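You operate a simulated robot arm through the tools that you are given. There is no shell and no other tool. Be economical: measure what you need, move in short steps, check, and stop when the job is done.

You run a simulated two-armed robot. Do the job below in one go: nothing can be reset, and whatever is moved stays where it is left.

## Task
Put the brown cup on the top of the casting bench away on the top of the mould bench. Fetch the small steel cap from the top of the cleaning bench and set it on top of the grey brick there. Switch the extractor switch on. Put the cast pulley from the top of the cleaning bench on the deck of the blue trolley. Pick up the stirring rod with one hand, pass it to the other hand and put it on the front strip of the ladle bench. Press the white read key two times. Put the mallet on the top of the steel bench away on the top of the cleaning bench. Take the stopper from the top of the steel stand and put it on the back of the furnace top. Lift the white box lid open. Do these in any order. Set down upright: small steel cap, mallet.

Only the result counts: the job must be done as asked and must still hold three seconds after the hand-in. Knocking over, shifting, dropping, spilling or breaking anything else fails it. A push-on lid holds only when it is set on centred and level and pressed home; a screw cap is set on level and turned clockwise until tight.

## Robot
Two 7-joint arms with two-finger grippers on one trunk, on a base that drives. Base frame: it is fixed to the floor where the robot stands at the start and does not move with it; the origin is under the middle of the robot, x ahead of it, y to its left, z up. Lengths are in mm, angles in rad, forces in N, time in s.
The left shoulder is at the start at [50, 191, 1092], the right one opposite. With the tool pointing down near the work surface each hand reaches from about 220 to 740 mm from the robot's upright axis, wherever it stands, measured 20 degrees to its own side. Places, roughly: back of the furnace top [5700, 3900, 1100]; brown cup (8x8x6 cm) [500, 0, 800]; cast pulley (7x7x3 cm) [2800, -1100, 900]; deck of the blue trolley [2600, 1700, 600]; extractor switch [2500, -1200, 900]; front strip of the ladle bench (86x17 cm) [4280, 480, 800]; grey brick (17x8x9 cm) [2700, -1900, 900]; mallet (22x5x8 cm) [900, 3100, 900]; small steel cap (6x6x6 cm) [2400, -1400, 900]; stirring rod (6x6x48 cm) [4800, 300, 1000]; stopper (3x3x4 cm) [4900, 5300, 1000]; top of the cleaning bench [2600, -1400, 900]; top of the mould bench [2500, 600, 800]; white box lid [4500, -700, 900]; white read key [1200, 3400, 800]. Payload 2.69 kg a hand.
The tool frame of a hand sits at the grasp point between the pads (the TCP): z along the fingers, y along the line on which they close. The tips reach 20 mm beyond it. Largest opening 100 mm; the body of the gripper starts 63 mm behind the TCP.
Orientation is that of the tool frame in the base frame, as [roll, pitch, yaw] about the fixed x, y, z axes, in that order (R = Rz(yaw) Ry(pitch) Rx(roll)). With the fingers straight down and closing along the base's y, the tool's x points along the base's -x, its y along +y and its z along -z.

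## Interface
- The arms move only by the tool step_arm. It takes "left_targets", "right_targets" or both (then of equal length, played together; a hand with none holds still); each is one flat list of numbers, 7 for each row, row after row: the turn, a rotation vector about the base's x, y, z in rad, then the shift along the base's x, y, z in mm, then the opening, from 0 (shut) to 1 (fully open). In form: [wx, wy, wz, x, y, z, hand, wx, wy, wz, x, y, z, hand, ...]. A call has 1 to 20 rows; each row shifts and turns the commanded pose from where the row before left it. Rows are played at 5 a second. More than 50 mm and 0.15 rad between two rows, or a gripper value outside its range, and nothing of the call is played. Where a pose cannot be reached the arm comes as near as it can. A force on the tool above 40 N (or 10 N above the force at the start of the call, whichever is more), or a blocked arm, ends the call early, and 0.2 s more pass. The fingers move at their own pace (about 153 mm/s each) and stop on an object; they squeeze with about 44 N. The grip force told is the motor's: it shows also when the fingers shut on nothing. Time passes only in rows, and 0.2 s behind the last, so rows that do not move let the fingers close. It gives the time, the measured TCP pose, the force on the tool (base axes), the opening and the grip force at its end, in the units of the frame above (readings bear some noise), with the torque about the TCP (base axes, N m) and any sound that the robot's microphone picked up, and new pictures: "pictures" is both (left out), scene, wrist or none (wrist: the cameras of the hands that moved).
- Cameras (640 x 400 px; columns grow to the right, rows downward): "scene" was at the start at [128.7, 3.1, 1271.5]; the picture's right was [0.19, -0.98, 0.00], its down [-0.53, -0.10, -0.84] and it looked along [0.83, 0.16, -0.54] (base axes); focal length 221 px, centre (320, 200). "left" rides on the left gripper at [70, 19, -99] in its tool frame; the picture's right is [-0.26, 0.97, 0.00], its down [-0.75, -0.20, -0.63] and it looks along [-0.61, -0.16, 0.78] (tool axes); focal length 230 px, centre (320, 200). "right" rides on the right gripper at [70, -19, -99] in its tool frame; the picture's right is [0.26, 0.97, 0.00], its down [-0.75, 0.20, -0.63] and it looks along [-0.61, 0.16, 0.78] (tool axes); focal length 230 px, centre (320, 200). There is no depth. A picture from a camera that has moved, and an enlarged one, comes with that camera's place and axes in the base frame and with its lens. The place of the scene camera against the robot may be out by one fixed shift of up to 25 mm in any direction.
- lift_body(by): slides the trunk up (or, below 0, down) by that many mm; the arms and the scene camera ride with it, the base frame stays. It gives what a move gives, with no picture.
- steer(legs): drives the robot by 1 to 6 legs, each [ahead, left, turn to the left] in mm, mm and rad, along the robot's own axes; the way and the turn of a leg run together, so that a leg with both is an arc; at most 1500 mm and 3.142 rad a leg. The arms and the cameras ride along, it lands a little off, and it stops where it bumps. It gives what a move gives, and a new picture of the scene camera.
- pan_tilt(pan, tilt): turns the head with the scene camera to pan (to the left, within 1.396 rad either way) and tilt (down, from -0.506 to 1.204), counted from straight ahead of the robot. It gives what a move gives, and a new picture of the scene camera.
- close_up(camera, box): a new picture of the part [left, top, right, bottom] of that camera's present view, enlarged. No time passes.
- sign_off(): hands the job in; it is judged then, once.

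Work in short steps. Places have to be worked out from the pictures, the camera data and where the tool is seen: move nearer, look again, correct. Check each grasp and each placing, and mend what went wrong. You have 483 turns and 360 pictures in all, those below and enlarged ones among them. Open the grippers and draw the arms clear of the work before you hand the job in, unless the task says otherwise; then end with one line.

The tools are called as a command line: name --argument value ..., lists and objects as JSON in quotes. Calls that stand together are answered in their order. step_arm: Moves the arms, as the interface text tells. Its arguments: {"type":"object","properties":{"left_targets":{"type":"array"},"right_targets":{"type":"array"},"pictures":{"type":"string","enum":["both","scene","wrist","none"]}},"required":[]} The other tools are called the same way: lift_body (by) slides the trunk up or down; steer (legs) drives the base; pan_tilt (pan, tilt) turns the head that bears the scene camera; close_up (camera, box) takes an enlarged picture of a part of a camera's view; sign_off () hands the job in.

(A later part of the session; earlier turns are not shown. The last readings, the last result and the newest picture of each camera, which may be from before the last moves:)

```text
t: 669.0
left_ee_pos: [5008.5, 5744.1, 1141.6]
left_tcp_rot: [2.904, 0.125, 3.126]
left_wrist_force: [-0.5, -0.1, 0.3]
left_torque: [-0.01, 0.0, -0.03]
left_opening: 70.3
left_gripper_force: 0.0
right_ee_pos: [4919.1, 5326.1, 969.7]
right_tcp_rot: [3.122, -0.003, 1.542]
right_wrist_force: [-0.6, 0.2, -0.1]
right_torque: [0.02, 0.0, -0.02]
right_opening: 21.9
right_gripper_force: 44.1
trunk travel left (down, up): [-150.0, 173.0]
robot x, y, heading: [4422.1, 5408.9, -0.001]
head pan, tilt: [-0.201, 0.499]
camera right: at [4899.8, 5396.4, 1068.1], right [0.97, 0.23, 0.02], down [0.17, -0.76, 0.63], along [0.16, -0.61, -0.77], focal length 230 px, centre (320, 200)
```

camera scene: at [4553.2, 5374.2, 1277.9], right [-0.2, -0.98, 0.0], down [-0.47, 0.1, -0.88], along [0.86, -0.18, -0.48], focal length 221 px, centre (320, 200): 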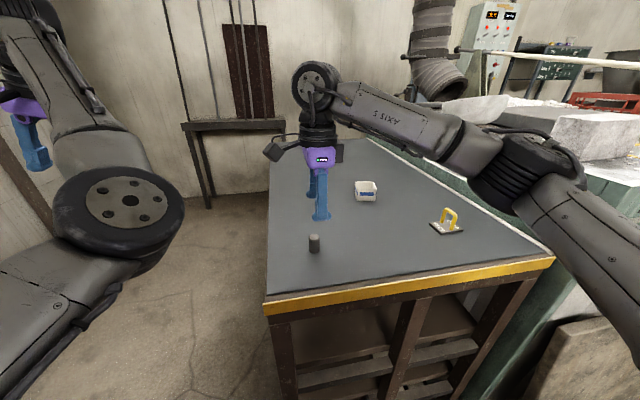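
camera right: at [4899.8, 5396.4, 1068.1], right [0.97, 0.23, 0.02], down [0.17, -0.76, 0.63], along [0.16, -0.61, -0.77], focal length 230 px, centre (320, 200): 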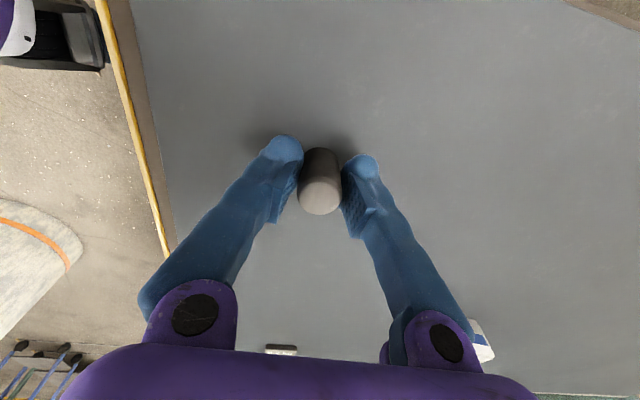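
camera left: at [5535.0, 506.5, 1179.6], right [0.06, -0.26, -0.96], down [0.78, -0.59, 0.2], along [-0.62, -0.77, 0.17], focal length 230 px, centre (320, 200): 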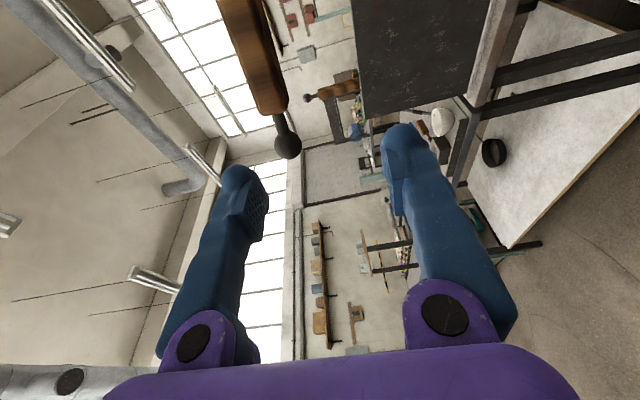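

Gripped (22 mm). Lifting it, then I look over the furnace top for a place and an approach.

step_arm --right_targets '[0, 0, 0, 0, 0, 35, 0, 0, 0, 0, 0, 0, 45, 0, 0, 0, 0, -20, 0, 40, 0]' --pictures "wrist"

lift_body --by 165

pan_tilt --pan -0.9 --tilt 0.4

```text
t: 669.8
left_ee_pos: [5008.7, 5743.0, 1142.5]
left_tcp_rot: [2.904, 0.128, 3.125]
left_wrist_force: [-0.1, -0.2, 0.5]
left_torque: [0.01, -0.04, 0.03]
left_opening: 70.1
left_gripper_force: 0.1
right_ee_pos: [4898.2, 5327.2, 1092.9]
right_tcp_rot: [3.121, -0.001, 1.542]
right_wrist_force: [0.7, 0.0, 0.4]
right_torque: [-0.01, 0.0, -0.04]
right_opening: 21.9
right_gripper_force: 43.9
trunk travel left (down, up): [-150.0, 173.0]
robot x, y, heading: [4419.7, 5404.4, 0.002]
head pan, tilt: [-0.201, 0.499]
camera right: at [4877.7, 5396.9, 1191.2], right [0.97, 0.23, 0.02], down [0.17, -0.76, 0.63], along [0.16, -0.61, -0.77], focal length 230 px, centre (320, 200)
```

right: 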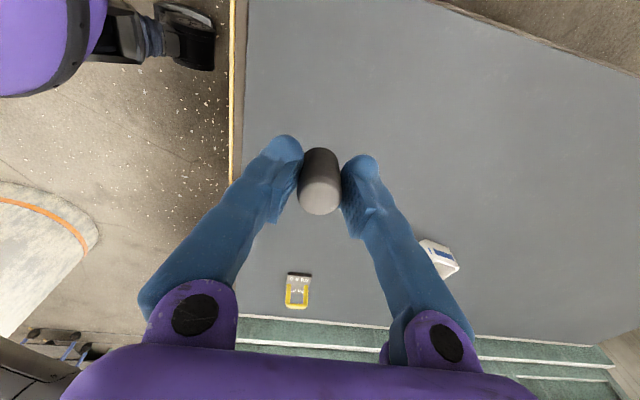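

```text
t: 671.7
left_ee_pos: [5008.5, 5742.6, 1306.1]
left_tcp_rot: [2.904, 0.124, 3.126]
left_wrist_force: [-1.2, -0.1, 0.2]
left_torque: [-0.03, -0.01, 0.01]
left_opening: 69.9
left_gripper_force: 0.0
right_ee_pos: [4899.5, 5325.7, 1257.0]
right_tcp_rot: [3.119, -0.003, 1.542]
right_wrist_force: [0.1, -0.2, -0.4]
right_torque: [-0.01, 0.0, -0.01]
right_opening: 21.7
right_gripper_force: 44.1
trunk travel left (down, up): [-315.0, 8.0]
robot x, y, heading: [4422.7, 5405.4, -0.003]
head pan, tilt: [-0.201, 0.499]
```

```text
t: 672.8
left_ee_pos: [5009.3, 5743.5, 1308.0]
left_tcp_rot: [2.905, 0.126, 3.126]
left_wrist_force: [0.1, -1.0, 0.9]
left_torque: [0.06, 0.01, 0.06]
left_opening: 69.8
left_gripper_force: 0.1
right_ee_pos: [4898.1, 5325.4, 1257.2]
right_tcp_rot: [3.119, -0.002, 1.542]
right_wrist_force: [0.8, -0.1, -0.6]
right_torque: [0.03, -0.04, 0.02]
right_opening: 21.9
right_gripper_force: 43.4
trunk travel left (down, up): [-315.0, 8.0]
robot x, y, heading: [4424.2, 5403.9, -0.001]
head pan, tilt: [-0.901, 0.4]
camera scene: at [4521.5, 5319.7, 1452.0], right [-0.78, -0.62, 0.0], down [-0.24, 0.31, -0.92], along [0.57, -0.72, -0.39], focal length 221 px, centre (320, 200)
```

scene: 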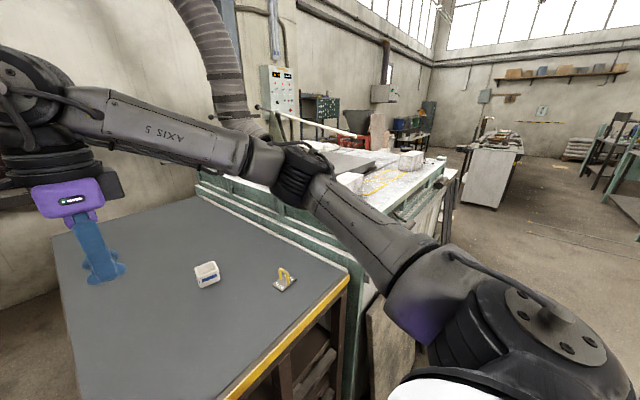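

I back off and go in front of the furnace to see its top.

steer --legs '[[-450, 0, 0], [0, -1300, 0]]'

pan_tilt --pan 0.0 --tilt 0.4

```text
t: 686.8
left_ee_pos: [4542.3, 4420.9, 1307.1]
left_tcp_rot: [2.904, 0.125, 3.103]
left_wrist_force: [-0.9, 0.8, 0.5]
left_torque: [-0.01, -0.02, 0.0]
left_opening: 69.9
left_gripper_force: 0.1
right_ee_pos: [4423.8, 4006.9, 1257.6]
right_tcp_rot: [3.121, -0.002, 1.518]
right_wrist_force: [0.2, 0.8, 0.4]
right_torque: [-0.01, 0.04, 0.01]
right_opening: 21.5
right_gripper_force: 44.0
trunk travel left (down, up): [-315.0, 8.0]
robot x, y, heading: [3946.5, 4097.8, -0.024]
head pan, tilt: [-0.901, 0.4]
camera scene: at [4046.2, 4009.2, 1452.0], right [-0.8, -0.6, 0.0], down [-0.23, 0.31, -0.92], along [0.55, -0.74, -0.39], focal length 221 px, centre (320, 200)
```

scene: 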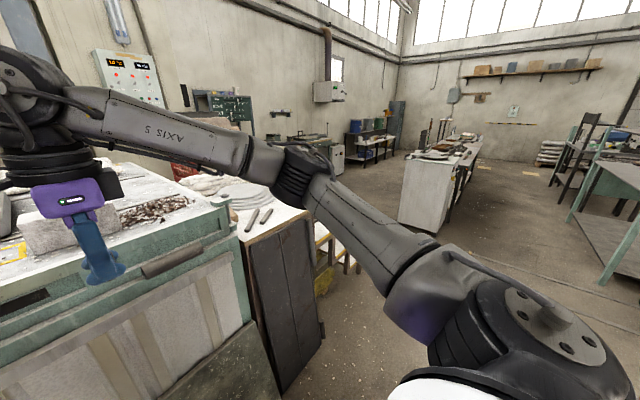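

```text
t: 688.0
left_ee_pos: [4541.3, 4422.5, 1306.0]
left_tcp_rot: [2.905, 0.127, 3.103]
left_wrist_force: [-0.1, 0.1, -0.3]
left_torque: [0.02, -0.02, -0.01]
left_opening: 69.8
left_gripper_force: 0.0
right_ee_pos: [4424.0, 4007.9, 1256.7]
right_tcp_rot: [3.122, -0.001, 1.521]
right_wrist_force: [-0.6, 0.1, -0.5]
right_torque: [0.02, 0.02, -0.02]
right_opening: 21.5
right_gripper_force: 43.6
trunk travel left (down, up): [-315.0, 8.0]
robot x, y, heading: [3948.6, 4098.0, -0.025]
head pan, tilt: [0.0, 0.4]
camera scene: at [4083.0, 4080.8, 1452.0], right [-0.03, -1.0, 0.0], down [-0.39, 0.01, -0.92], along [0.92, -0.02, -0.39], focal length 221 px, centre (320, 200)
```

scene: 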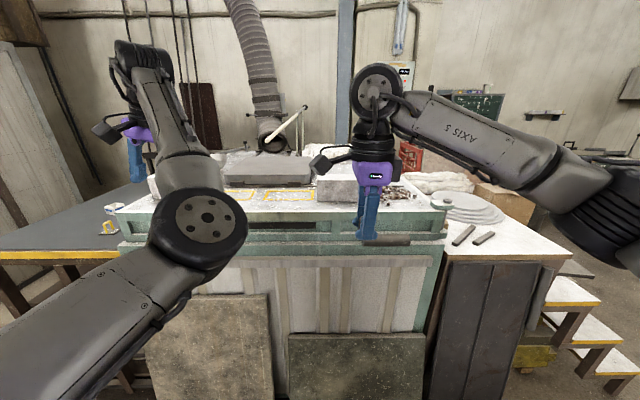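

close_up --camera "scene" --box '[140, 120, 460, 260]'

```text
2.00 times, centred on (300, 190) of scene
camera zoom: at [4083.0, 4080.8, 1452.0], right [-0.03, -1.0, 0.0], down [-0.39, 0.01, -0.92], along [0.92, -0.02, -0.39], focal length 443 px, centre (360, 220)
```

zoom: 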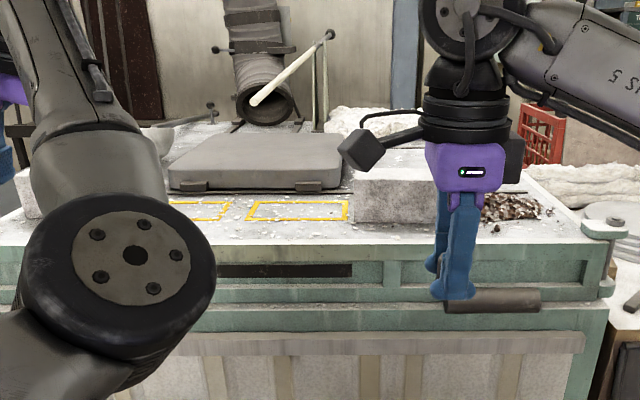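

The furnace's rear part (x≈5700) can't be reached from the front. There's a corridor behind it, reached past the barrel, so I go round: back to the cabinet gap, through, and then up behind.

steer --legs '[[-150, 0, 0.025], [0, -1150, 0], [0, -1130, 0]]'

pan_tilt --pan 0.3 --tilt 0.4

```text
t: 688.8
left_ee_pos: [4535.8, 4425.3, 1308.4]
left_tcp_rot: [2.904, 0.126, 3.107]
left_wrist_force: [-0.1, 0.5, 0.6]
left_torque: [-0.01, -0.02, -0.01]
left_opening: 70.1
left_gripper_force: 0.0
right_ee_pos: [4417.8, 4009.2, 1257.3]
right_tcp_rot: [3.12, -0.002, 1.524]
right_wrist_force: [0.4, -0.7, 0.5]
right_torque: [-0.03, -0.02, 0.0]
right_opening: 21.7
right_gripper_force: 43.7
trunk travel left (down, up): [-315.0, 8.0]
robot x, y, heading: [3941.1, 4101.0, -0.024]
head pan, tilt: [0.0, 0.4]
stopped in leg 1: the robot was blocked; the commanded pose is now the measured one
camera scene: at [4077.3, 4082.8, 1452.2], right [-0.02, -1.0, 0.0], down [-0.39, 0.01, -0.92], along [0.92, -0.02, -0.39], focal length 221 px, centre (320, 200)
```

scene: 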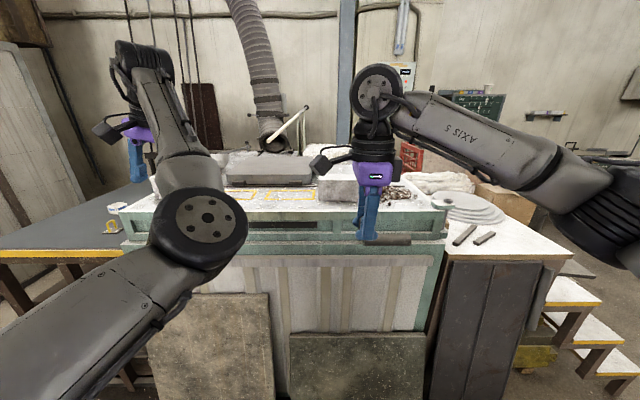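

```text
t: 689.6
left_ee_pos: [4536.5, 4425.0, 1305.5]
left_tcp_rot: [2.906, 0.125, 3.106]
left_wrist_force: [-0.1, -0.2, 0.4]
left_torque: [-0.01, 0.02, 0.0]
left_opening: 70.2
left_gripper_force: 0.0
right_ee_pos: [4419.6, 4008.6, 1258.2]
right_tcp_rot: [3.12, -0.003, 1.523]
right_wrist_force: [-0.1, 0.2, -0.5]
right_torque: [0.0, 0.04, -0.03]
right_opening: 21.9
right_gripper_force: 44.0
trunk travel left (down, up): [-315.0, 8.0]
robot x, y, heading: [3943.8, 4099.4, -0.022]
head pan, tilt: [0.3, 0.4]
camera scene: at [4074.7, 4109.8, 1452.0], right [0.27, -0.96, 0.0], down [-0.37, -0.11, -0.92], along [0.89, 0.25, -0.39], focal length 221 px, centre (320, 200)
```

scene: 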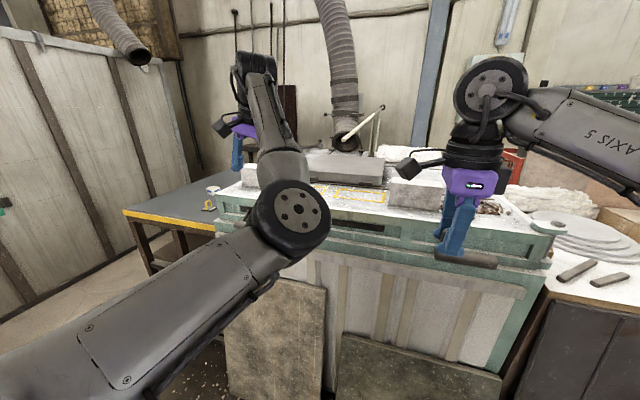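

The strapped block is right behind me. I just slide right instead.

steer --legs '[[15, 0, 0.022], [0, -1150, 0], [0, -1140, 0]]'

pan_tilt --pan 0.25 --tilt 0.35

```text
t: 692.2
left_ee_pos: [4547.0, 4360.5, 1307.0]
left_tcp_rot: [2.905, 0.125, 3.125]
left_wrist_force: [0.4, -0.2, -0.5]
left_torque: [0.02, 0.02, 0.0]
left_opening: 69.9
left_gripper_force: 0.0
right_ee_pos: [4438.8, 3942.4, 1256.1]
right_tcp_rot: [3.123, -0.004, 1.542]
right_wrist_force: [0.5, -0.2, -1.0]
right_torque: [0.05, 0.05, 0.02]
right_opening: 21.8
right_gripper_force: 44.6
trunk travel left (down, up): [-315.0, 8.0]
robot x, y, heading: [3960.9, 4026.6, -0.001]
head pan, tilt: [0.3, 0.4]
stopped in leg 2: the robot was blocked; the commanded pose is now the measured one
camera scene: at [4091.8, 4035.5, 1452.0], right [0.29, -0.96, 0.0], down [-0.37, -0.11, -0.92], along [0.88, 0.27, -0.39], focal length 221 px, centre (320, 200)
```

scene: 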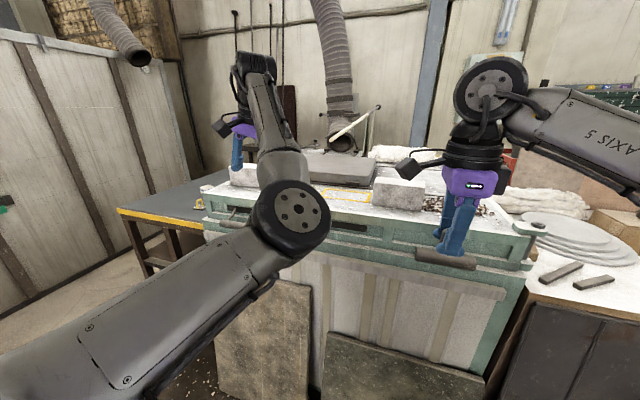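

```text
t: 692.9
left_ee_pos: [4547.3, 4361.1, 1306.0]
left_tcp_rot: [2.903, 0.125, 3.125]
left_wrist_force: [0.3, -0.1, 0.2]
left_torque: [-0.01, -0.01, 0.02]
left_opening: 69.9
left_gripper_force: 0.1
right_ee_pos: [4437.4, 3943.3, 1255.1]
right_tcp_rot: [3.122, 0.0, 1.543]
right_wrist_force: [-1.6, -0.1, -0.1]
right_torque: [-0.04, 0.03, 0.02]
right_opening: 21.9
right_gripper_force: 43.5
trunk travel left (down, up): [-315.0, 8.0]
robot x, y, heading: [3962.7, 4025.3, 0.002]
head pan, tilt: [0.25, 0.351]
camera scene: at [4093.1, 4032.9, 1456.6], right [0.25, -0.97, 0.0], down [-0.33, -0.08, -0.94], along [0.91, 0.23, -0.34], focal length 221 px, centre (320, 200)
```

scene: 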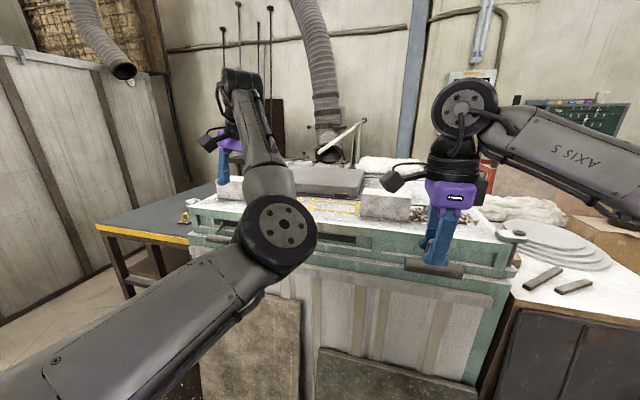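

Still brushing the block; I move forward to x≈4045 (the line I came along) and then go right.

steer --legs '[[85, 0, 0], [0, -1150, 0], [-100, -1060, 0]]'

pan_tilt --pan 0.25 --tilt 0.35

```text
t: 713.1
left_ee_pos: [4539.7, 2145.9, 1306.4]
left_tcp_rot: [2.905, 0.125, 3.124]
left_wrist_force: [-0.2, 0.0, 0.1]
left_torque: [-0.01, 0.0, -0.02]
left_opening: 70.2
left_gripper_force: 0.1
right_ee_pos: [4430.0, 1730.0, 1257.2]
right_tcp_rot: [3.121, -0.003, 1.54]
right_wrist_force: [-0.2, -0.7, -0.2]
right_torque: [0.0, -0.01, -0.03]
right_opening: 21.7
right_gripper_force: 43.8
trunk travel left (down, up): [-315.0, 8.0]
robot x, y, heading: [3950.5, 1809.4, -0.005]
head pan, tilt: [0.25, 0.351]
camera scene: at [4085.2, 1818.7, 1456.6], right [0.24, -0.97, 0.0], down [-0.33, -0.08, -0.94], along [0.91, 0.23, -0.34], focal length 221 px, centre (320, 200)
```

scene: 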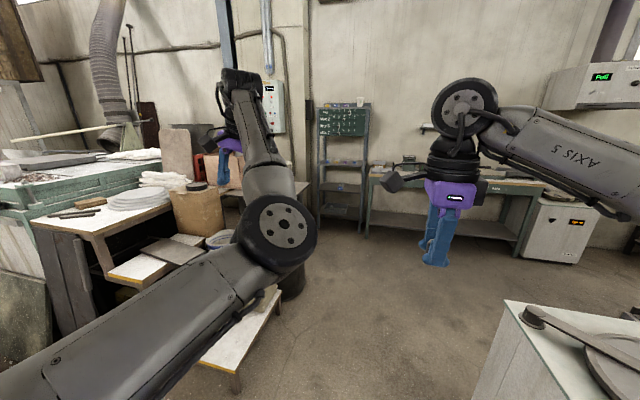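

```text
t: 713.7
left_ee_pos: [4540.4, 2146.9, 1306.5]
left_tcp_rot: [2.904, 0.126, 3.124]
left_wrist_force: [-0.1, 0.1, -0.5]
left_torque: [-0.01, 0.02, 0.03]
left_opening: 70.0
left_gripper_force: 0.0
right_ee_pos: [4430.6, 1730.2, 1256.7]
right_tcp_rot: [3.123, -0.002, 1.542]
right_wrist_force: [-0.1, 0.3, -1.0]
right_torque: [0.04, 0.0, -0.01]
right_opening: 21.9
right_gripper_force: 44.2
trunk travel left (down, up): [-315.0, 8.0]
robot x, y, heading: [3953.0, 1810.3, -0.005]
head pan, tilt: [0.25, 0.351]
camera scene: at [4085.2, 1818.7, 1456.6], right [0.24, -0.97, 0.0], down [-0.33, -0.08, -0.94], along [0.91, 0.23, -0.34], focal length 221 px, centre (320, 200)
```

scene: 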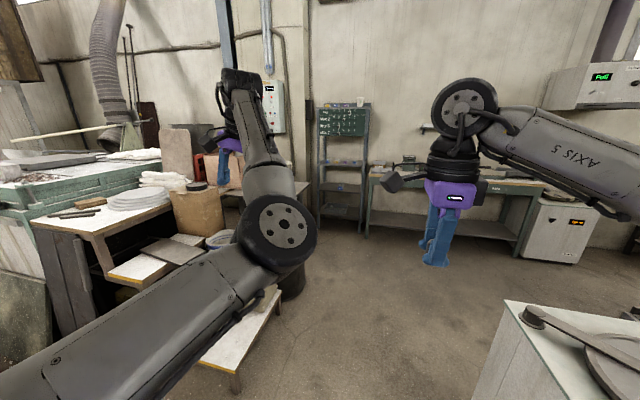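

steer --legs '[[800, 0, 0.005], [800, 0, 0]]'

pan_tilt --pan 0.9 --tilt 0.3

```text
t: 722.0
left_ee_pos: [6153.6, 2154.5, 1307.0]
left_tcp_rot: [2.904, 0.126, 3.131]
left_wrist_force: [-0.4, 1.3, -0.3]
left_torque: [0.0, 0.02, 0.0]
left_opening: 70.1
left_gripper_force: 0.0
right_ee_pos: [6046.0, 1735.0, 1256.1]
right_tcp_rot: [3.119, 0.0, 1.548]
right_wrist_force: [0.5, -0.6, -0.9]
right_torque: [-0.02, 0.02, 0.01]
right_opening: 21.7
right_gripper_force: 43.7
trunk travel left (down, up): [-315.0, 8.0]
robot x, y, heading: [5571.0, 1813.2, 0.003]
head pan, tilt: [0.25, 0.351]
camera scene: at [5701.0, 1823.1, 1456.6], right [0.25, -0.97, 0.0], down [-0.33, -0.09, -0.94], along [0.91, 0.23, -0.34], focal length 221 px, centre (320, 200)
```

scene: 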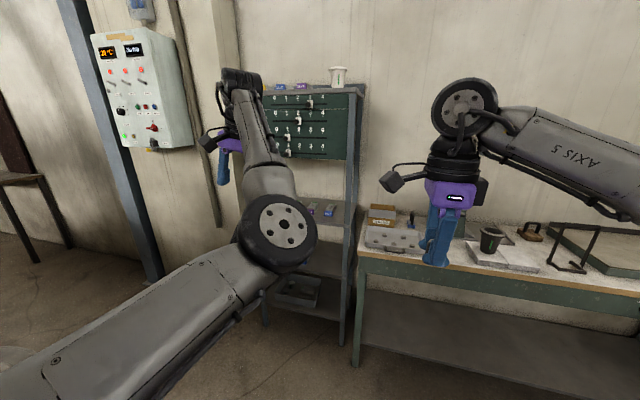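

```text
t: 723.0
left_ee_pos: [6153.2, 2154.5, 1305.4]
left_tcp_rot: [2.906, 0.126, 3.131]
left_wrist_force: [-0.3, -0.6, -0.1]
left_torque: [-0.02, 0.02, 0.0]
left_opening: 70.1
left_gripper_force: 0.1
right_ee_pos: [6046.1, 1736.2, 1257.0]
right_tcp_rot: [3.119, -0.002, 1.548]
right_wrist_force: [-0.3, 0.3, 0.2]
right_torque: [0.0, -0.02, 0.0]
right_opening: 21.8
right_gripper_force: 44.8
trunk travel left (down, up): [-315.0, 8.0]
robot x, y, heading: [5571.7, 1814.7, 0.003]
head pan, tilt: [0.901, 0.3]
camera scene: at [5668.6, 1873.1, 1461.3], right [0.79, -0.62, 0.0], down [-0.18, -0.23, -0.96], along [0.59, 0.75, -0.3], focal length 221 px, centre (320, 200)
```

scene: 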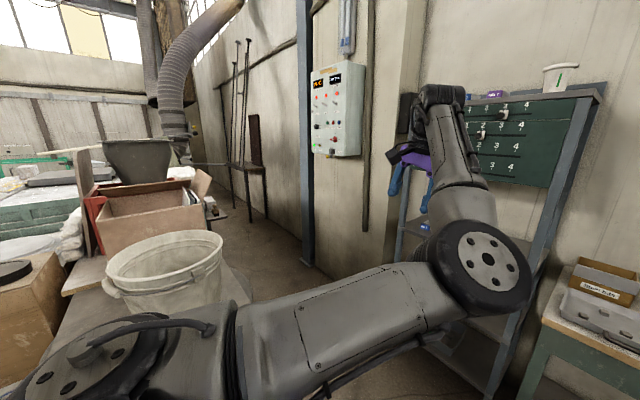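

The corridor behind the furnace is open (about x 5850–6780). I tuck both hands in, then turn round to face -x, and look before going in.

step_arm --left_targets '[0, 0, 0, -40, 0, 0, 0.3, 0, 0, 0, -40, 0, 0, 0.3, 0, 0, 0, -40, 0, 0, 0.3, 0, 0, 0, -40, 0, 0, 0.3]' --right_targets '[0, 0, 0, -30, -10, 0, 0, 0, 0, 0, -30, -10, 0, 0, 0, 0, 0, -30, -10, 0, 0, 0, 0, 0, -30, -10, 0, 0]' --pictures "none"

steer --legs '[[-100, 0, 0], [0, 0, -3.14], [-850, 0, 0]]'

pan_tilt --pan -0.9 --tilt 0.4

```text
t: 724.0
left_ee_pos: [6041.7, 2230.3, 1315.6]
left_tcp_rot: [2.903, 0.126, 3.13]
left_wrist_force: [-0.1, 0.5, -0.4]
left_torque: [0.02, -0.01, 0.04]
left_opening: 29.9
left_gripper_force: 0.0
left hand out of reach, approached as far as the arm can: row 1, 2, 3, 4
right_ee_pos: [5924.1, 1696.5, 1256.3]
right_tcp_rot: [3.12, -0.002, 1.549]
right_wrist_force: [0.0, -0.2, -0.2]
right_torque: [0.01, -0.01, 0.0]
right_opening: 22.0
right_gripper_force: 44.0
trunk travel left (down, up): [-315.0, 8.0]
robot x, y, heading: [5569.4, 1812.4, 0.002]
head pan, tilt: [0.901, 0.3]
```

```text
t: 736.5
left_ee_pos: [5832.9, 1411.3, 1315.7]
left_tcp_rot: [2.906, 0.125, 0.021]
left_wrist_force: [0.0, 0.3, 0.2]
left_torque: [-0.02, -0.02, -0.01]
left_opening: 30.2
left_gripper_force: 0.0
right_ee_pos: [5934.5, 1949.0, 1255.2]
right_tcp_rot: [3.123, -0.003, -1.563]
right_wrist_force: [-0.4, 0.5, -0.1]
right_torque: [0.01, -0.02, 0.0]
right_opening: 22.0
right_gripper_force: 44.4
trunk travel left (down, up): [-315.0, 8.0]
robot x, y, heading: [6296.8, 1839.6, -3.116]
head pan, tilt: [0.901, 0.3]
stopped in leg 3: the robot was blocked; the commanded pose is now the measured one
camera scene: at [6199.5, 1752.0, 1461.2], right [-0.8, 0.59, 0.0], down [0.18, 0.24, -0.95], along [-0.57, -0.77, -0.3], focal length 221 px, centre (320, 200)
```

scene: 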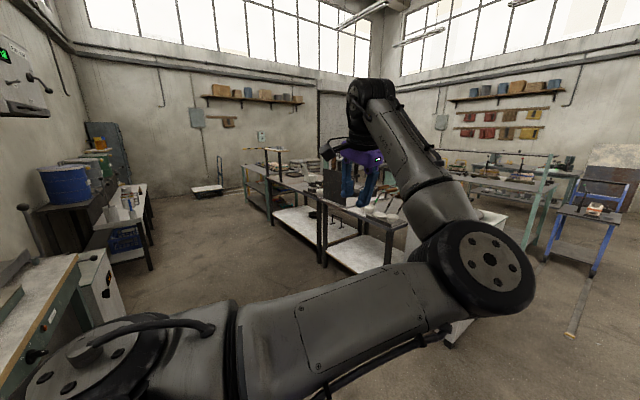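

```text
t: 738.4
left_ee_pos: [5834.4, 1412.0, 1315.7]
left_tcp_rot: [2.904, 0.125, 0.021]
left_wrist_force: [0.9, 0.8, -0.4]
left_torque: [-0.01, 0.0, -0.03]
left_opening: 29.9
left_gripper_force: 0.0
right_ee_pos: [5935.1, 1948.8, 1255.1]
right_tcp_rot: [3.12, -0.002, -1.563]
right_wrist_force: [0.6, -0.6, -0.2]
right_torque: [-0.02, 0.01, -0.01]
right_opening: 22.1
right_gripper_force: 44.2
trunk travel left (down, up): [-315.0, 8.0]
robot x, y, heading: [6296.0, 1843.7, -3.111]
head pan, tilt: [-0.901, 0.4]
camera scene: at [6196.4, 1897.7, 1452.0], right [0.76, 0.65, 0.0], down [0.25, -0.3, -0.92], along [-0.6, 0.7, -0.39], focal length 221 px, centre (320, 200)
```

scene: 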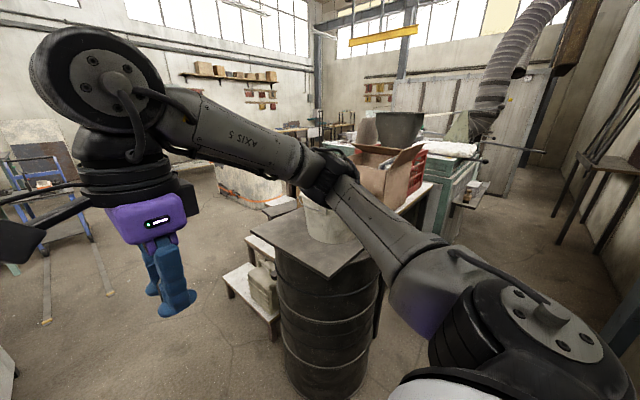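

steer --legs '[[20, 0, -0.03], [0, -750, 0]]'

pan_tilt --pan -1.2 --tilt 0.4

```text
t: 745.8
left_ee_pos: [5798.7, 2187.3, 1315.2]
left_tcp_rot: [2.905, 0.124, -0.019]
left_wrist_force: [-0.6, 0.9, -0.1]
left_torque: [0.01, 0.03, -0.03]
left_opening: 29.8
left_gripper_force: 0.0
right_ee_pos: [5920.8, 2718.1, 1255.2]
right_tcp_rot: [3.121, -0.001, -1.602]
right_wrist_force: [-0.8, -0.2, 0.2]
right_torque: [-0.01, 0.0, 0.01]
right_opening: 21.8
right_gripper_force: 43.9
trunk travel left (down, up): [-315.0, 8.0]
robot x, y, heading: [6275.8, 2599.3, 3.135]
head pan, tilt: [-0.901, 0.4]
camera scene: at [6179.7, 2658.3, 1452.0], right [0.79, 0.62, 0.0], down [0.24, -0.31, -0.92], along [-0.57, 0.72, -0.39], focal length 221 px, centre (320, 200)
```

scene: 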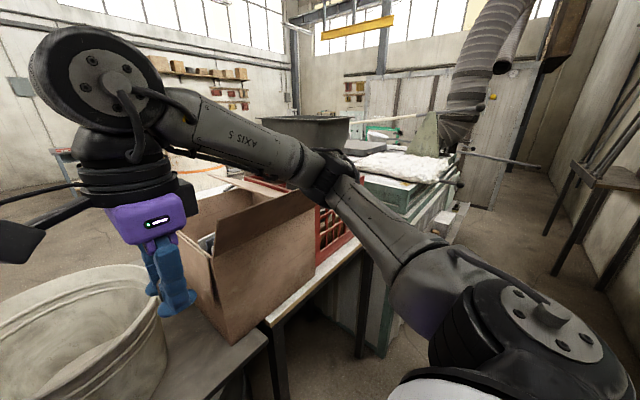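

```text
t: 746.6
left_ee_pos: [5798.1, 2186.4, 1316.3]
left_tcp_rot: [2.904, 0.126, -0.02]
left_wrist_force: [0.6, 0.3, -1.2]
left_torque: [0.01, -0.01, -0.01]
left_opening: 29.8
left_gripper_force: 0.0
right_ee_pos: [5919.1, 2717.9, 1256.4]
right_tcp_rot: [3.124, -0.001, -1.603]
right_wrist_force: [0.3, -0.1, -0.5]
right_torque: [0.0, -0.01, 0.03]
right_opening: 21.7
right_gripper_force: 44.4
trunk travel left (down, up): [-315.0, 8.0]
robot x, y, heading: [6276.2, 2599.4, 3.132]
head pan, tilt: [-1.201, 0.4]
camera scene: at [6203.8, 2671.8, 1452.0], right [0.93, 0.36, 0.0], down [0.14, -0.36, -0.92], along [-0.33, 0.86, -0.39], focal length 221 px, centre (320, 200)
```

scene: 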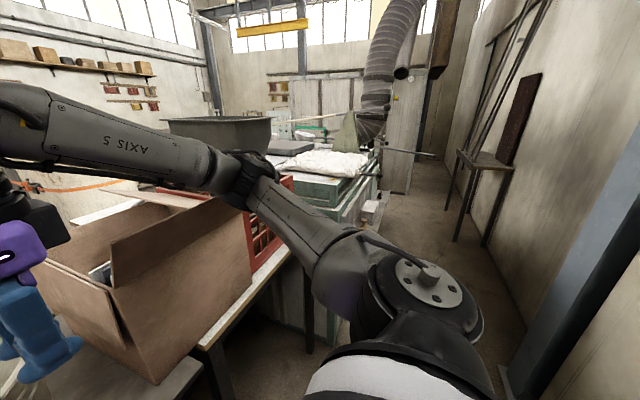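

The corridor behind the furnace is wide enough. I raise the right hand for clearance over the carton, keep closer to the wall side, and proceed.

step_arm --right_targets '[0, 0, 0, 10, 0, 30, 0, 0, 0, 0, 10, 0, 30, 0]' --pictures "none"

steer --legs '[[-90, 0, 0], [0, -700, 0]]'

pan_tilt --pan -0.6 --tilt 0.5

```text
t: 747.2
left_ee_pos: [5797.8, 2187.7, 1316.7]
left_tcp_rot: [2.904, 0.126, -0.019]
left_wrist_force: [0.3, 0.3, -0.2]
left_torque: [0.03, 0.03, -0.02]
left_opening: 29.9
left_gripper_force: 0.1
right_ee_pos: [5940.0, 2721.3, 1316.3]
right_tcp_rot: [3.12, -0.001, -1.601]
right_wrist_force: [-0.3, 1.0, -1.0]
right_torque: [-0.02, 0.02, 0.0]
right_opening: 21.7
right_gripper_force: 43.9
trunk travel left (down, up): [-315.0, 8.0]
robot x, y, heading: [6273.2, 2598.2, 3.14]
head pan, tilt: [-1.201, 0.4]
```

```text
t: 754.4
left_ee_pos: [5893.5, 2869.1, 1316.3]
left_tcp_rot: [2.905, 0.126, 0.0]
left_wrist_force: [-0.3, 0.4, -1.0]
left_torque: [0.0, 0.0, -0.02]
left_opening: 29.8
left_gripper_force: 0.0
right_ee_pos: [6023.7, 3407.1, 1317.1]
right_tcp_rot: [3.121, -0.002, -1.584]
right_wrist_force: [0.4, 0.0, -0.7]
right_torque: [0.0, -0.01, -0.02]
right_opening: 22.0
right_gripper_force: 44.2
trunk travel left (down, up): [-315.0, 8.0]
robot x, y, heading: [6364.3, 3287.7, -3.129]
head pan, tilt: [-1.201, 0.4]
camera scene: at [6289.2, 3361.7, 1452.0], right [0.93, 0.37, 0.0], down [0.15, -0.36, -0.92], along [-0.34, 0.85, -0.39], focal length 221 px, centre (320, 200)
```

scene: 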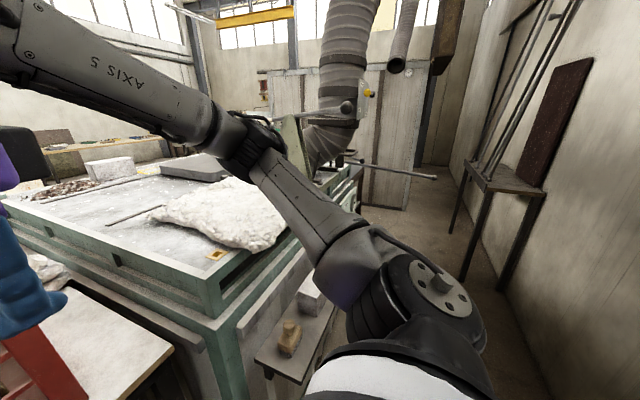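

```text
t: 755.4
left_ee_pos: [5892.8, 2869.2, 1316.3]
left_tcp_rot: [2.906, 0.126, 0.0]
left_wrist_force: [0.1, -0.7, 0.4]
left_torque: [-0.04, 0.02, -0.02]
left_opening: 30.0
left_gripper_force: 0.1
right_ee_pos: [6024.0, 3406.0, 1315.8]
right_tcp_rot: [3.121, -0.002, -1.582]
right_wrist_force: [0.4, 0.0, -1.1]
right_torque: [-0.02, 0.0, 0.0]
right_opening: 21.8
right_gripper_force: 43.5
trunk travel left (down, up): [-315.0, 8.0]
robot x, y, heading: [6366.8, 3288.9, -3.125]
head pan, tilt: [-0.6, 0.499]
camera scene: at [6248.2, 3326.3, 1442.9], right [0.55, 0.83, 0.0], down [0.4, -0.27, -0.88], along [-0.73, 0.49, -0.48], focal length 221 px, centre (320, 200)
```

scene: 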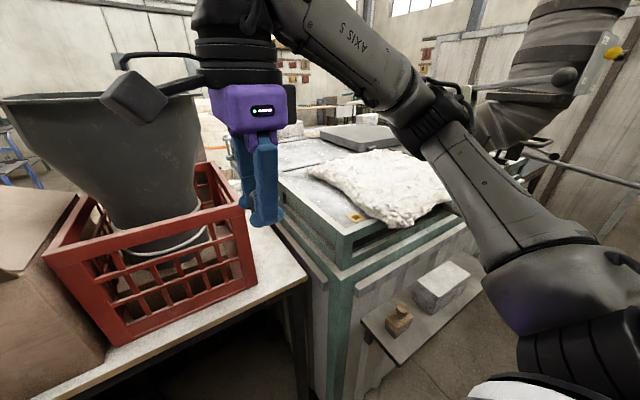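

I can see the furnace's rear: white blanket, a low back shelf with bricks, and a free top area near its corner. Enlarging.

close_up --camera "scene" --box '[260, 110, 480, 270]'

```text
2.50 times, centred on (370, 190) of scene
camera zoom: at [6248.2, 3326.3, 1442.9], right [0.55, 0.83, 0.0], down [0.4, -0.27, -0.88], along [-0.73, 0.49, -0.48], focal length 553 px, centre (195, 225)
```

zoom: 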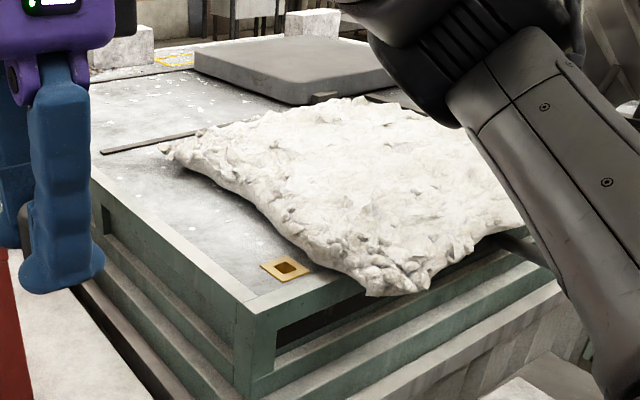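

The clear patch beside the blanket at about (5735, 3728) lies on the rear part of the top. I position the robot for the right hand.

steer --legs '[[-25, 0, -0.015], [0, -245, 0]]'

step_arm --right_targets '[0, 0, 0, -45, 10, 0, 0, 0, 0, 0, -45, 10, 0, 0, 0, 0, 0, -45, 10, 0, 0, 0, 0, 0, -45, 10, 0, 0]' --pictures "both"

```text
t: 758.6
left_ee_pos: [5913.1, 3118.0, 1316.7]
left_tcp_rot: [2.904, 0.127, -0.009]
left_wrist_force: [0.0, -0.8, 0.0]
left_torque: [0.01, 0.0, 0.02]
left_opening: 30.0
left_gripper_force: 0.1
right_ee_pos: [6048.8, 3653.2, 1315.6]
right_tcp_rot: [3.12, -0.003, -1.594]
right_wrist_force: [0.3, 0.0, -0.1]
right_torque: [0.02, -0.01, 0.02]
right_opening: 22.0
right_gripper_force: 43.5
trunk travel left (down, up): [-315.0, 8.0]
robot x, y, heading: [6386.0, 3533.6, -3.139]
head pan, tilt: [-0.6, 0.499]
camera scene: at [6273.1, 3571.6, 1442.9], right [0.56, 0.83, 0.0], down [0.4, -0.27, -0.88], along [-0.73, 0.49, -0.48], focal length 221 px, centre (320, 200)
```

scene: 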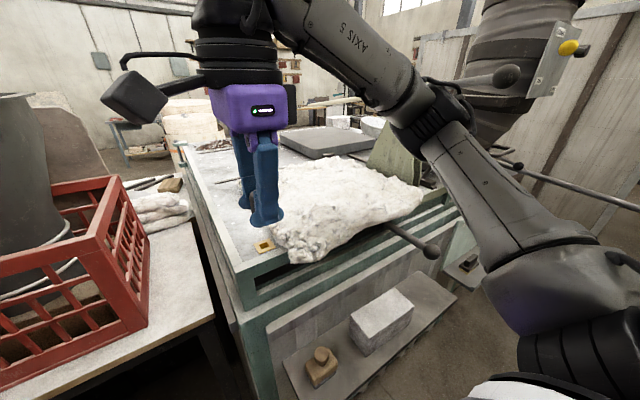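

```text
t: 759.6
left_ee_pos: [5912.6, 3117.9, 1315.2]
left_tcp_rot: [2.907, 0.124, -0.011]
left_wrist_force: [0.6, 0.2, -0.5]
left_torque: [0.0, -0.03, -0.02]
left_opening: 29.9
left_gripper_force: 0.0
right_ee_pos: [5869.9, 3692.8, 1314.4]
right_tcp_rot: [3.122, -0.002, -1.593]
right_wrist_force: [-0.7, 0.6, -1.1]
right_torque: [0.01, -0.02, 0.03]
right_opening: 21.9
right_gripper_force: 43.8
trunk travel left (down, up): [-315.0, 8.0]
robot x, y, heading: [6385.8, 3531.9, -3.141]
head pan, tilt: [-0.6, 0.499]
camera scene: at [6271.9, 3571.2, 1442.8], right [0.56, 0.83, 0.0], down [0.4, -0.27, -0.88], along [-0.73, 0.49, -0.48], focal length 221 px, centre (320, 200)
camera right: at [5886.5, 3623.3, 1413.0], right [-0.97, -0.24, 0.02], down [-0.17, 0.76, 0.63], along [-0.16, 0.61, -0.77], focal length 230 px, centre (320, 200)
```

scene: 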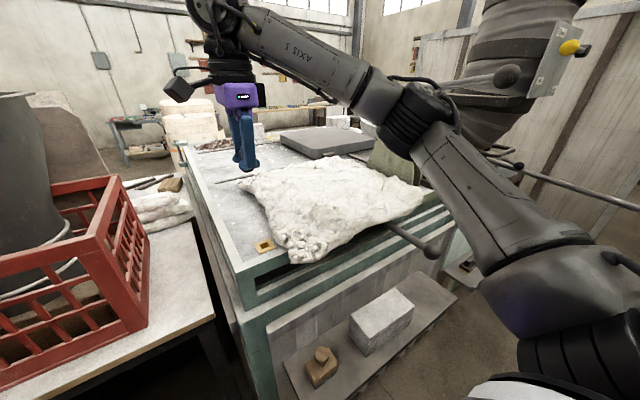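
right: 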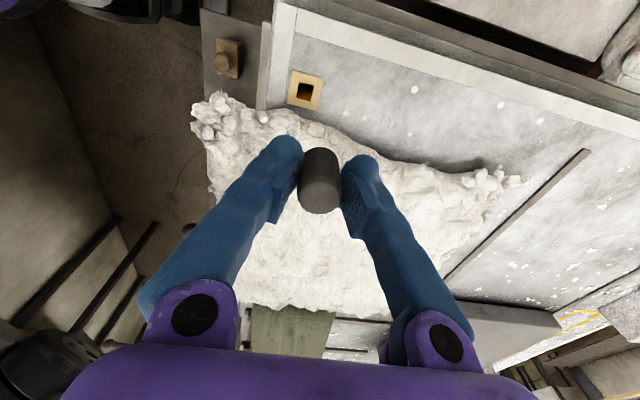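

The wrist view shows a free band (y≈3660–3760) beside the blanket. I move over (5745, 3708) and lower partway.

step_arm --right_targets '[0, 0, 0, -42, 5, -20, 0, 0, 0, 0, -42, 5, -20, 0, 0, 0, 0, -41, 5, -20, 0, 0, 0, 0, 0, 0, -45, 0, 0, 0, 0, 0, 0, -45, 0]' --pictures "both"

```text
t: 760.8
left_ee_pos: [5912.8, 3116.5, 1316.0]
left_tcp_rot: [2.905, 0.125, -0.01]
left_wrist_force: [-0.5, 0.4, 0.4]
left_torque: [-0.03, -0.06, 0.0]
left_opening: 30.1
left_gripper_force: 0.0
right_ee_pos: [5744.6, 3706.6, 1165.1]
right_tcp_rot: [3.121, 0.0, -1.592]
right_wrist_force: [0.1, -0.1, -1.6]
right_torque: [0.0, -0.02, -0.03]
right_opening: 21.5
right_gripper_force: 44.2
trunk travel left (down, up): [-315.0, 8.0]
robot x, y, heading: [6389.3, 3537.4, -3.139]
head pan, tilt: [-0.6, 0.499]
camera scene: at [6272.4, 3571.5, 1442.9], right [0.56, 0.83, 0.0], down [0.4, -0.27, -0.88], along [-0.73, 0.49, -0.48], focal length 221 px, centre (320, 200)
camera right: at [5762.2, 3638.2, 1263.5], right [-0.97, -0.24, 0.02], down [-0.17, 0.76, 0.63], along [-0.16, 0.61, -0.77], focal length 230 px, centre (320, 200)
```

scene: 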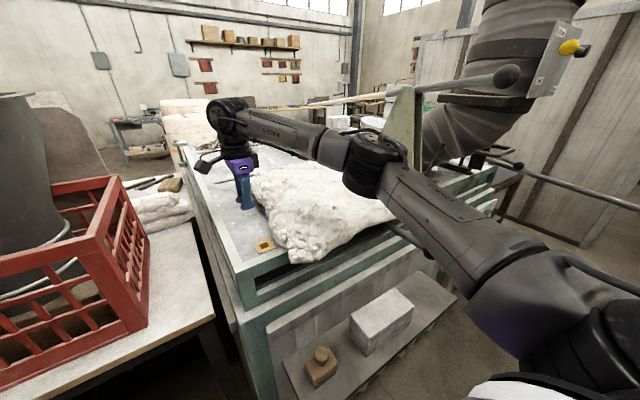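
right: 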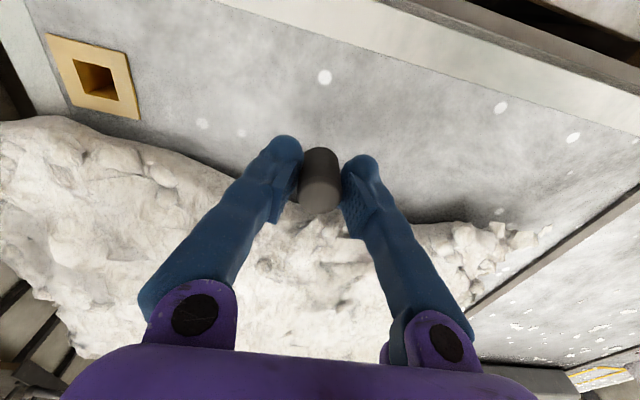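

The spot beneath is clear. I shift 8 mm away from the blanket and go down in steps.

step_arm --right_targets '[0, 0, 0, 0, -8, -15, 0, 0, 0, 0, 0, 0, -15, 0]' --pictures "none"

step_arm --right_targets '[0, 0, 0, 0, 0, -8, 0, 0, 0, 0, 0, 0, -8, 0]' --pictures "wrist"

```text
t: 761.4
left_ee_pos: [5914.5, 3118.4, 1316.5]
left_tcp_rot: [2.904, 0.125, -0.01]
left_wrist_force: [0.7, -0.2, 0.1]
left_torque: [0.04, 0.01, 0.02]
left_opening: 30.1
left_gripper_force: 0.0
right_ee_pos: [5745.0, 3700.2, 1137.5]
right_tcp_rot: [3.118, -0.002, -1.594]
right_wrist_force: [-1.8, 0.3, 5.0]
right_torque: [0.02, 0.05, 0.06]
right_opening: 21.7
right_gripper_force: 43.7
trunk travel left (down, up): [-315.0, 8.0]
robot x, y, heading: [6383.7, 3531.7, -3.135]
head pan, tilt: [-0.6, 0.499]
```

```text
t: 762.0
left_ee_pos: [5916.1, 3116.4, 1317.1]
left_tcp_rot: [2.906, 0.128, -0.01]
left_wrist_force: [0.7, 0.0, 0.3]
left_torque: [0.0, -0.02, -0.01]
left_opening: 30.1
left_gripper_force: 0.1
right_ee_pos: [5745.4, 3698.2, 1127.8]
right_tcp_rot: [3.107, -0.005, -1.593]
right_wrist_force: [-12.3, 1.6, 36.3]
right_torque: [0.02, -0.05, 0.06]
right_opening: 21.5
right_gripper_force: 43.9
trunk travel left (down, up): [-315.0, 8.0]
robot x, y, heading: [6387.9, 3537.3, -3.136]
head pan, tilt: [-0.6, 0.499]
camera right: at [5764.2, 3629.6, 1225.8], right [-0.97, -0.24, 0.03], down [-0.16, 0.76, 0.63], along [-0.17, 0.61, -0.77], focal length 230 px, centre (320, 200)
```

right: 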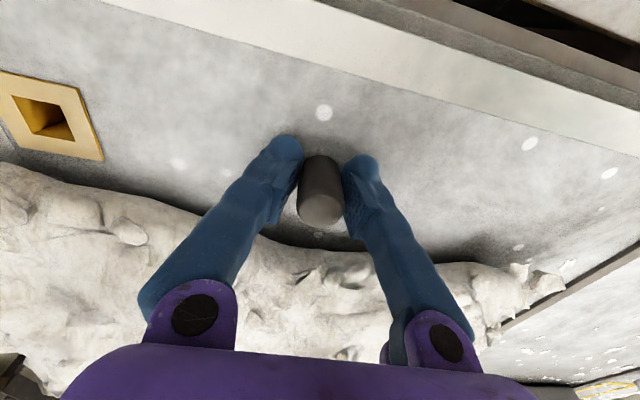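

Contact with the furnace top (≈1107). I ease up, open the hand, and rise.

step_arm --right_targets '[0, 0, 0, 0, 0, 6, 0, 0, 0, 0, 0, 0, 2, 0.35, 0, 0, 0, 0, 0, 0, 0.5, 0, 0, 0, 0, 0, 0, 0.5, 0, 0, 0, 0, 0, 30, 0.5, 0, 0, 0, 0, 0, 45, 0.5, 0, 0, 0, 0, 0, 45, 0.5]' --pictures "both"

```text
t: 763.6
left_ee_pos: [5912.9, 3117.4, 1314.8]
left_tcp_rot: [2.905, 0.127, -0.011]
left_wrist_force: [0.4, 0.2, 0.0]
left_torque: [0.03, -0.02, 0.0]
left_opening: 30.1
left_gripper_force: 0.0
right_ee_pos: [5745.4, 3697.6, 1250.6]
right_tcp_rot: [3.124, 0.0, -1.59]
right_wrist_force: [0.4, -0.9, 0.9]
right_torque: [-0.01, -0.03, 0.06]
right_opening: 50.1
right_gripper_force: 0.1
trunk travel left (down, up): [-315.0, 8.0]
robot x, y, heading: [6388.5, 3534.4, -3.133]
head pan, tilt: [-0.6, 0.499]
camera scene: at [6273.9, 3570.7, 1442.9], right [0.56, 0.83, 0.0], down [0.4, -0.27, -0.88], along [-0.73, 0.49, -0.48], focal length 221 px, centre (320, 200)
camera right: at [5762.1, 3628.6, 1348.7], right [-0.97, -0.24, 0.02], down [-0.17, 0.76, 0.63], along [-0.16, 0.61, -0.77], focal length 230 px, centre (320, 200)
```

scene: 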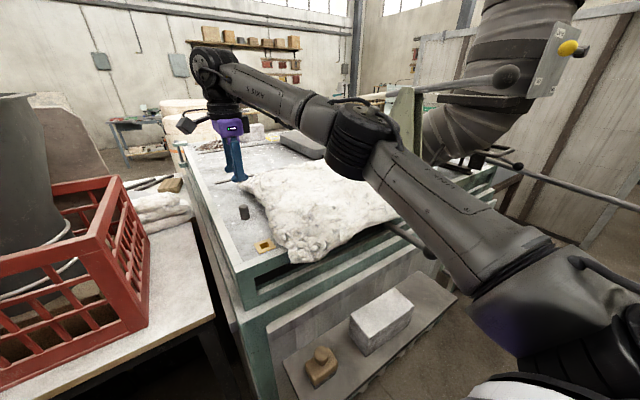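
right: 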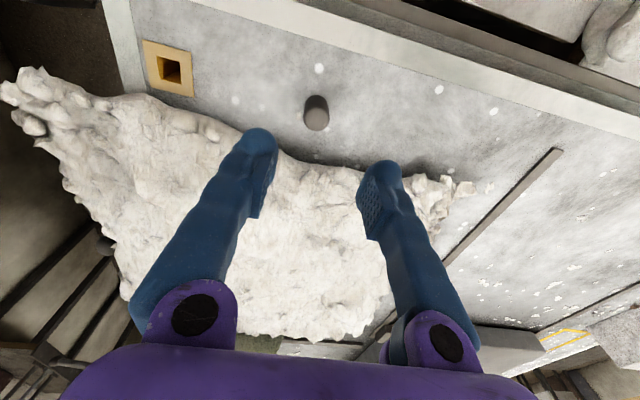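

The stopper stands on the rear of the furnace top, but quite near the side rim. I'll regrip and set it ~25 mm further in to be safely inside the area.

step_arm --right_targets '[0, 0, 0, 0, 0, -45, 0.5, 0, 0, 0, 0, 0, -45, 0.5, 0, 0, 0, 0, 0, -24, 0.5, 0, 0, 0, 0, 0, 0, 0, 0, 0, 0, 0, 0, 0, 0, 0, 0, 0, 0, 0, 0, 0]' --pictures "wrist"

```text
t: 765.0
left_ee_pos: [5914.6, 3117.8, 1315.0]
left_tcp_rot: [2.903, 0.126, -0.01]
left_wrist_force: [0.9, 0.3, 0.1]
left_torque: [0.0, -0.03, 0.01]
left_opening: 29.9
left_gripper_force: 0.1
right_ee_pos: [5745.2, 3698.9, 1134.2]
right_tcp_rot: [3.122, -0.002, -1.593]
right_wrist_force: [-0.3, -0.8, 1.0]
right_torque: [-0.01, 0.0, 0.01]
right_opening: 22.0
right_gripper_force: 43.9
trunk travel left (down, up): [-315.0, 8.0]
robot x, y, heading: [6385.4, 3533.0, -3.135]
head pan, tilt: [-0.6, 0.499]
camera right: at [5762.7, 3629.3, 1233.0], right [-0.97, -0.24, 0.02], down [-0.17, 0.76, 0.63], along [-0.16, 0.61, -0.77], focal length 230 px, centre (320, 200)
```

right: 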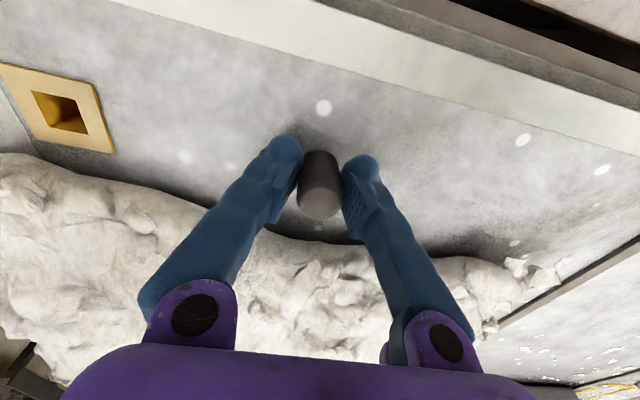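

Gripped. Lift a few mm, shift +24 mm in y, and set down again.

step_arm --right_targets '[0, 0, 0, 0, 0, 12, 0, 0, 0, 0, 0, 12, 0, 0, 0, 0, 0, 0, 12, 0, 0, 0, 0, 0, 0, 0, -7, 0, 0, 0, 0, 0, 0, -4, 0]' --pictures "none"

step_arm --right_targets '[0, 0, 0, 0, 0, -2, 0, 0, 0, 0, 0, 0, -1, 0]' --pictures "wrist"

```text
t: 766.2
left_ee_pos: [5913.4, 3118.3, 1315.9]
left_tcp_rot: [2.903, 0.125, -0.011]
left_wrist_force: [0.5, -0.4, 0.4]
left_torque: [-0.02, 0.01, 0.01]
left_opening: 29.9
left_gripper_force: 0.1
right_ee_pos: [5745.4, 3722.6, 1135.9]
right_tcp_rot: [3.121, -0.003, -1.593]
right_wrist_force: [0.0, -0.9, -0.3]
right_torque: [-0.02, 0.02, 0.0]
right_opening: 21.8
right_gripper_force: 44.1
trunk travel left (down, up): [-315.0, 8.0]
robot x, y, heading: [6390.7, 3535.5, -3.136]
head pan, tilt: [-0.6, 0.499]
```

```text
t: 766.8
left_ee_pos: [5914.7, 3116.7, 1316.9]
left_tcp_rot: [2.905, 0.126, -0.01]
left_wrist_force: [-0.1, 0.1, -0.1]
left_torque: [-0.01, 0.0, -0.03]
left_opening: 29.9
left_gripper_force: 0.1
right_ee_pos: [5745.0, 3722.9, 1134.2]
right_tcp_rot: [3.119, -0.002, -1.596]
right_wrist_force: [-2.3, 0.0, 5.0]
right_torque: [0.0, 0.0, 0.03]
right_opening: 21.8
right_gripper_force: 43.9
trunk travel left (down, up): [-315.0, 8.0]
robot x, y, heading: [6386.8, 3538.0, -3.137]
head pan, tilt: [-0.6, 0.499]
camera right: at [5762.6, 3653.5, 1232.3], right [-0.97, -0.24, 0.02], down [-0.17, 0.76, 0.63], along [-0.17, 0.61, -0.77], focal length 230 px, centre (320, 200)
```

right: 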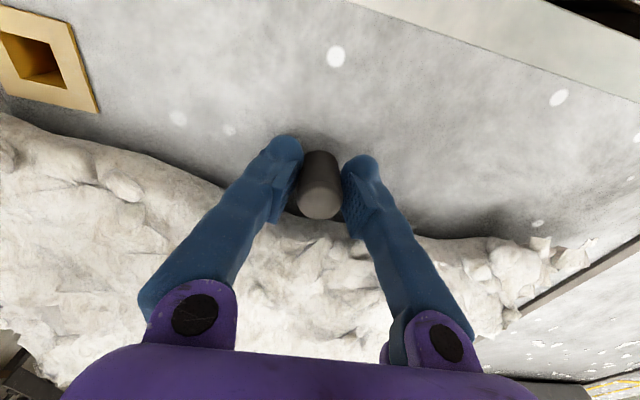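

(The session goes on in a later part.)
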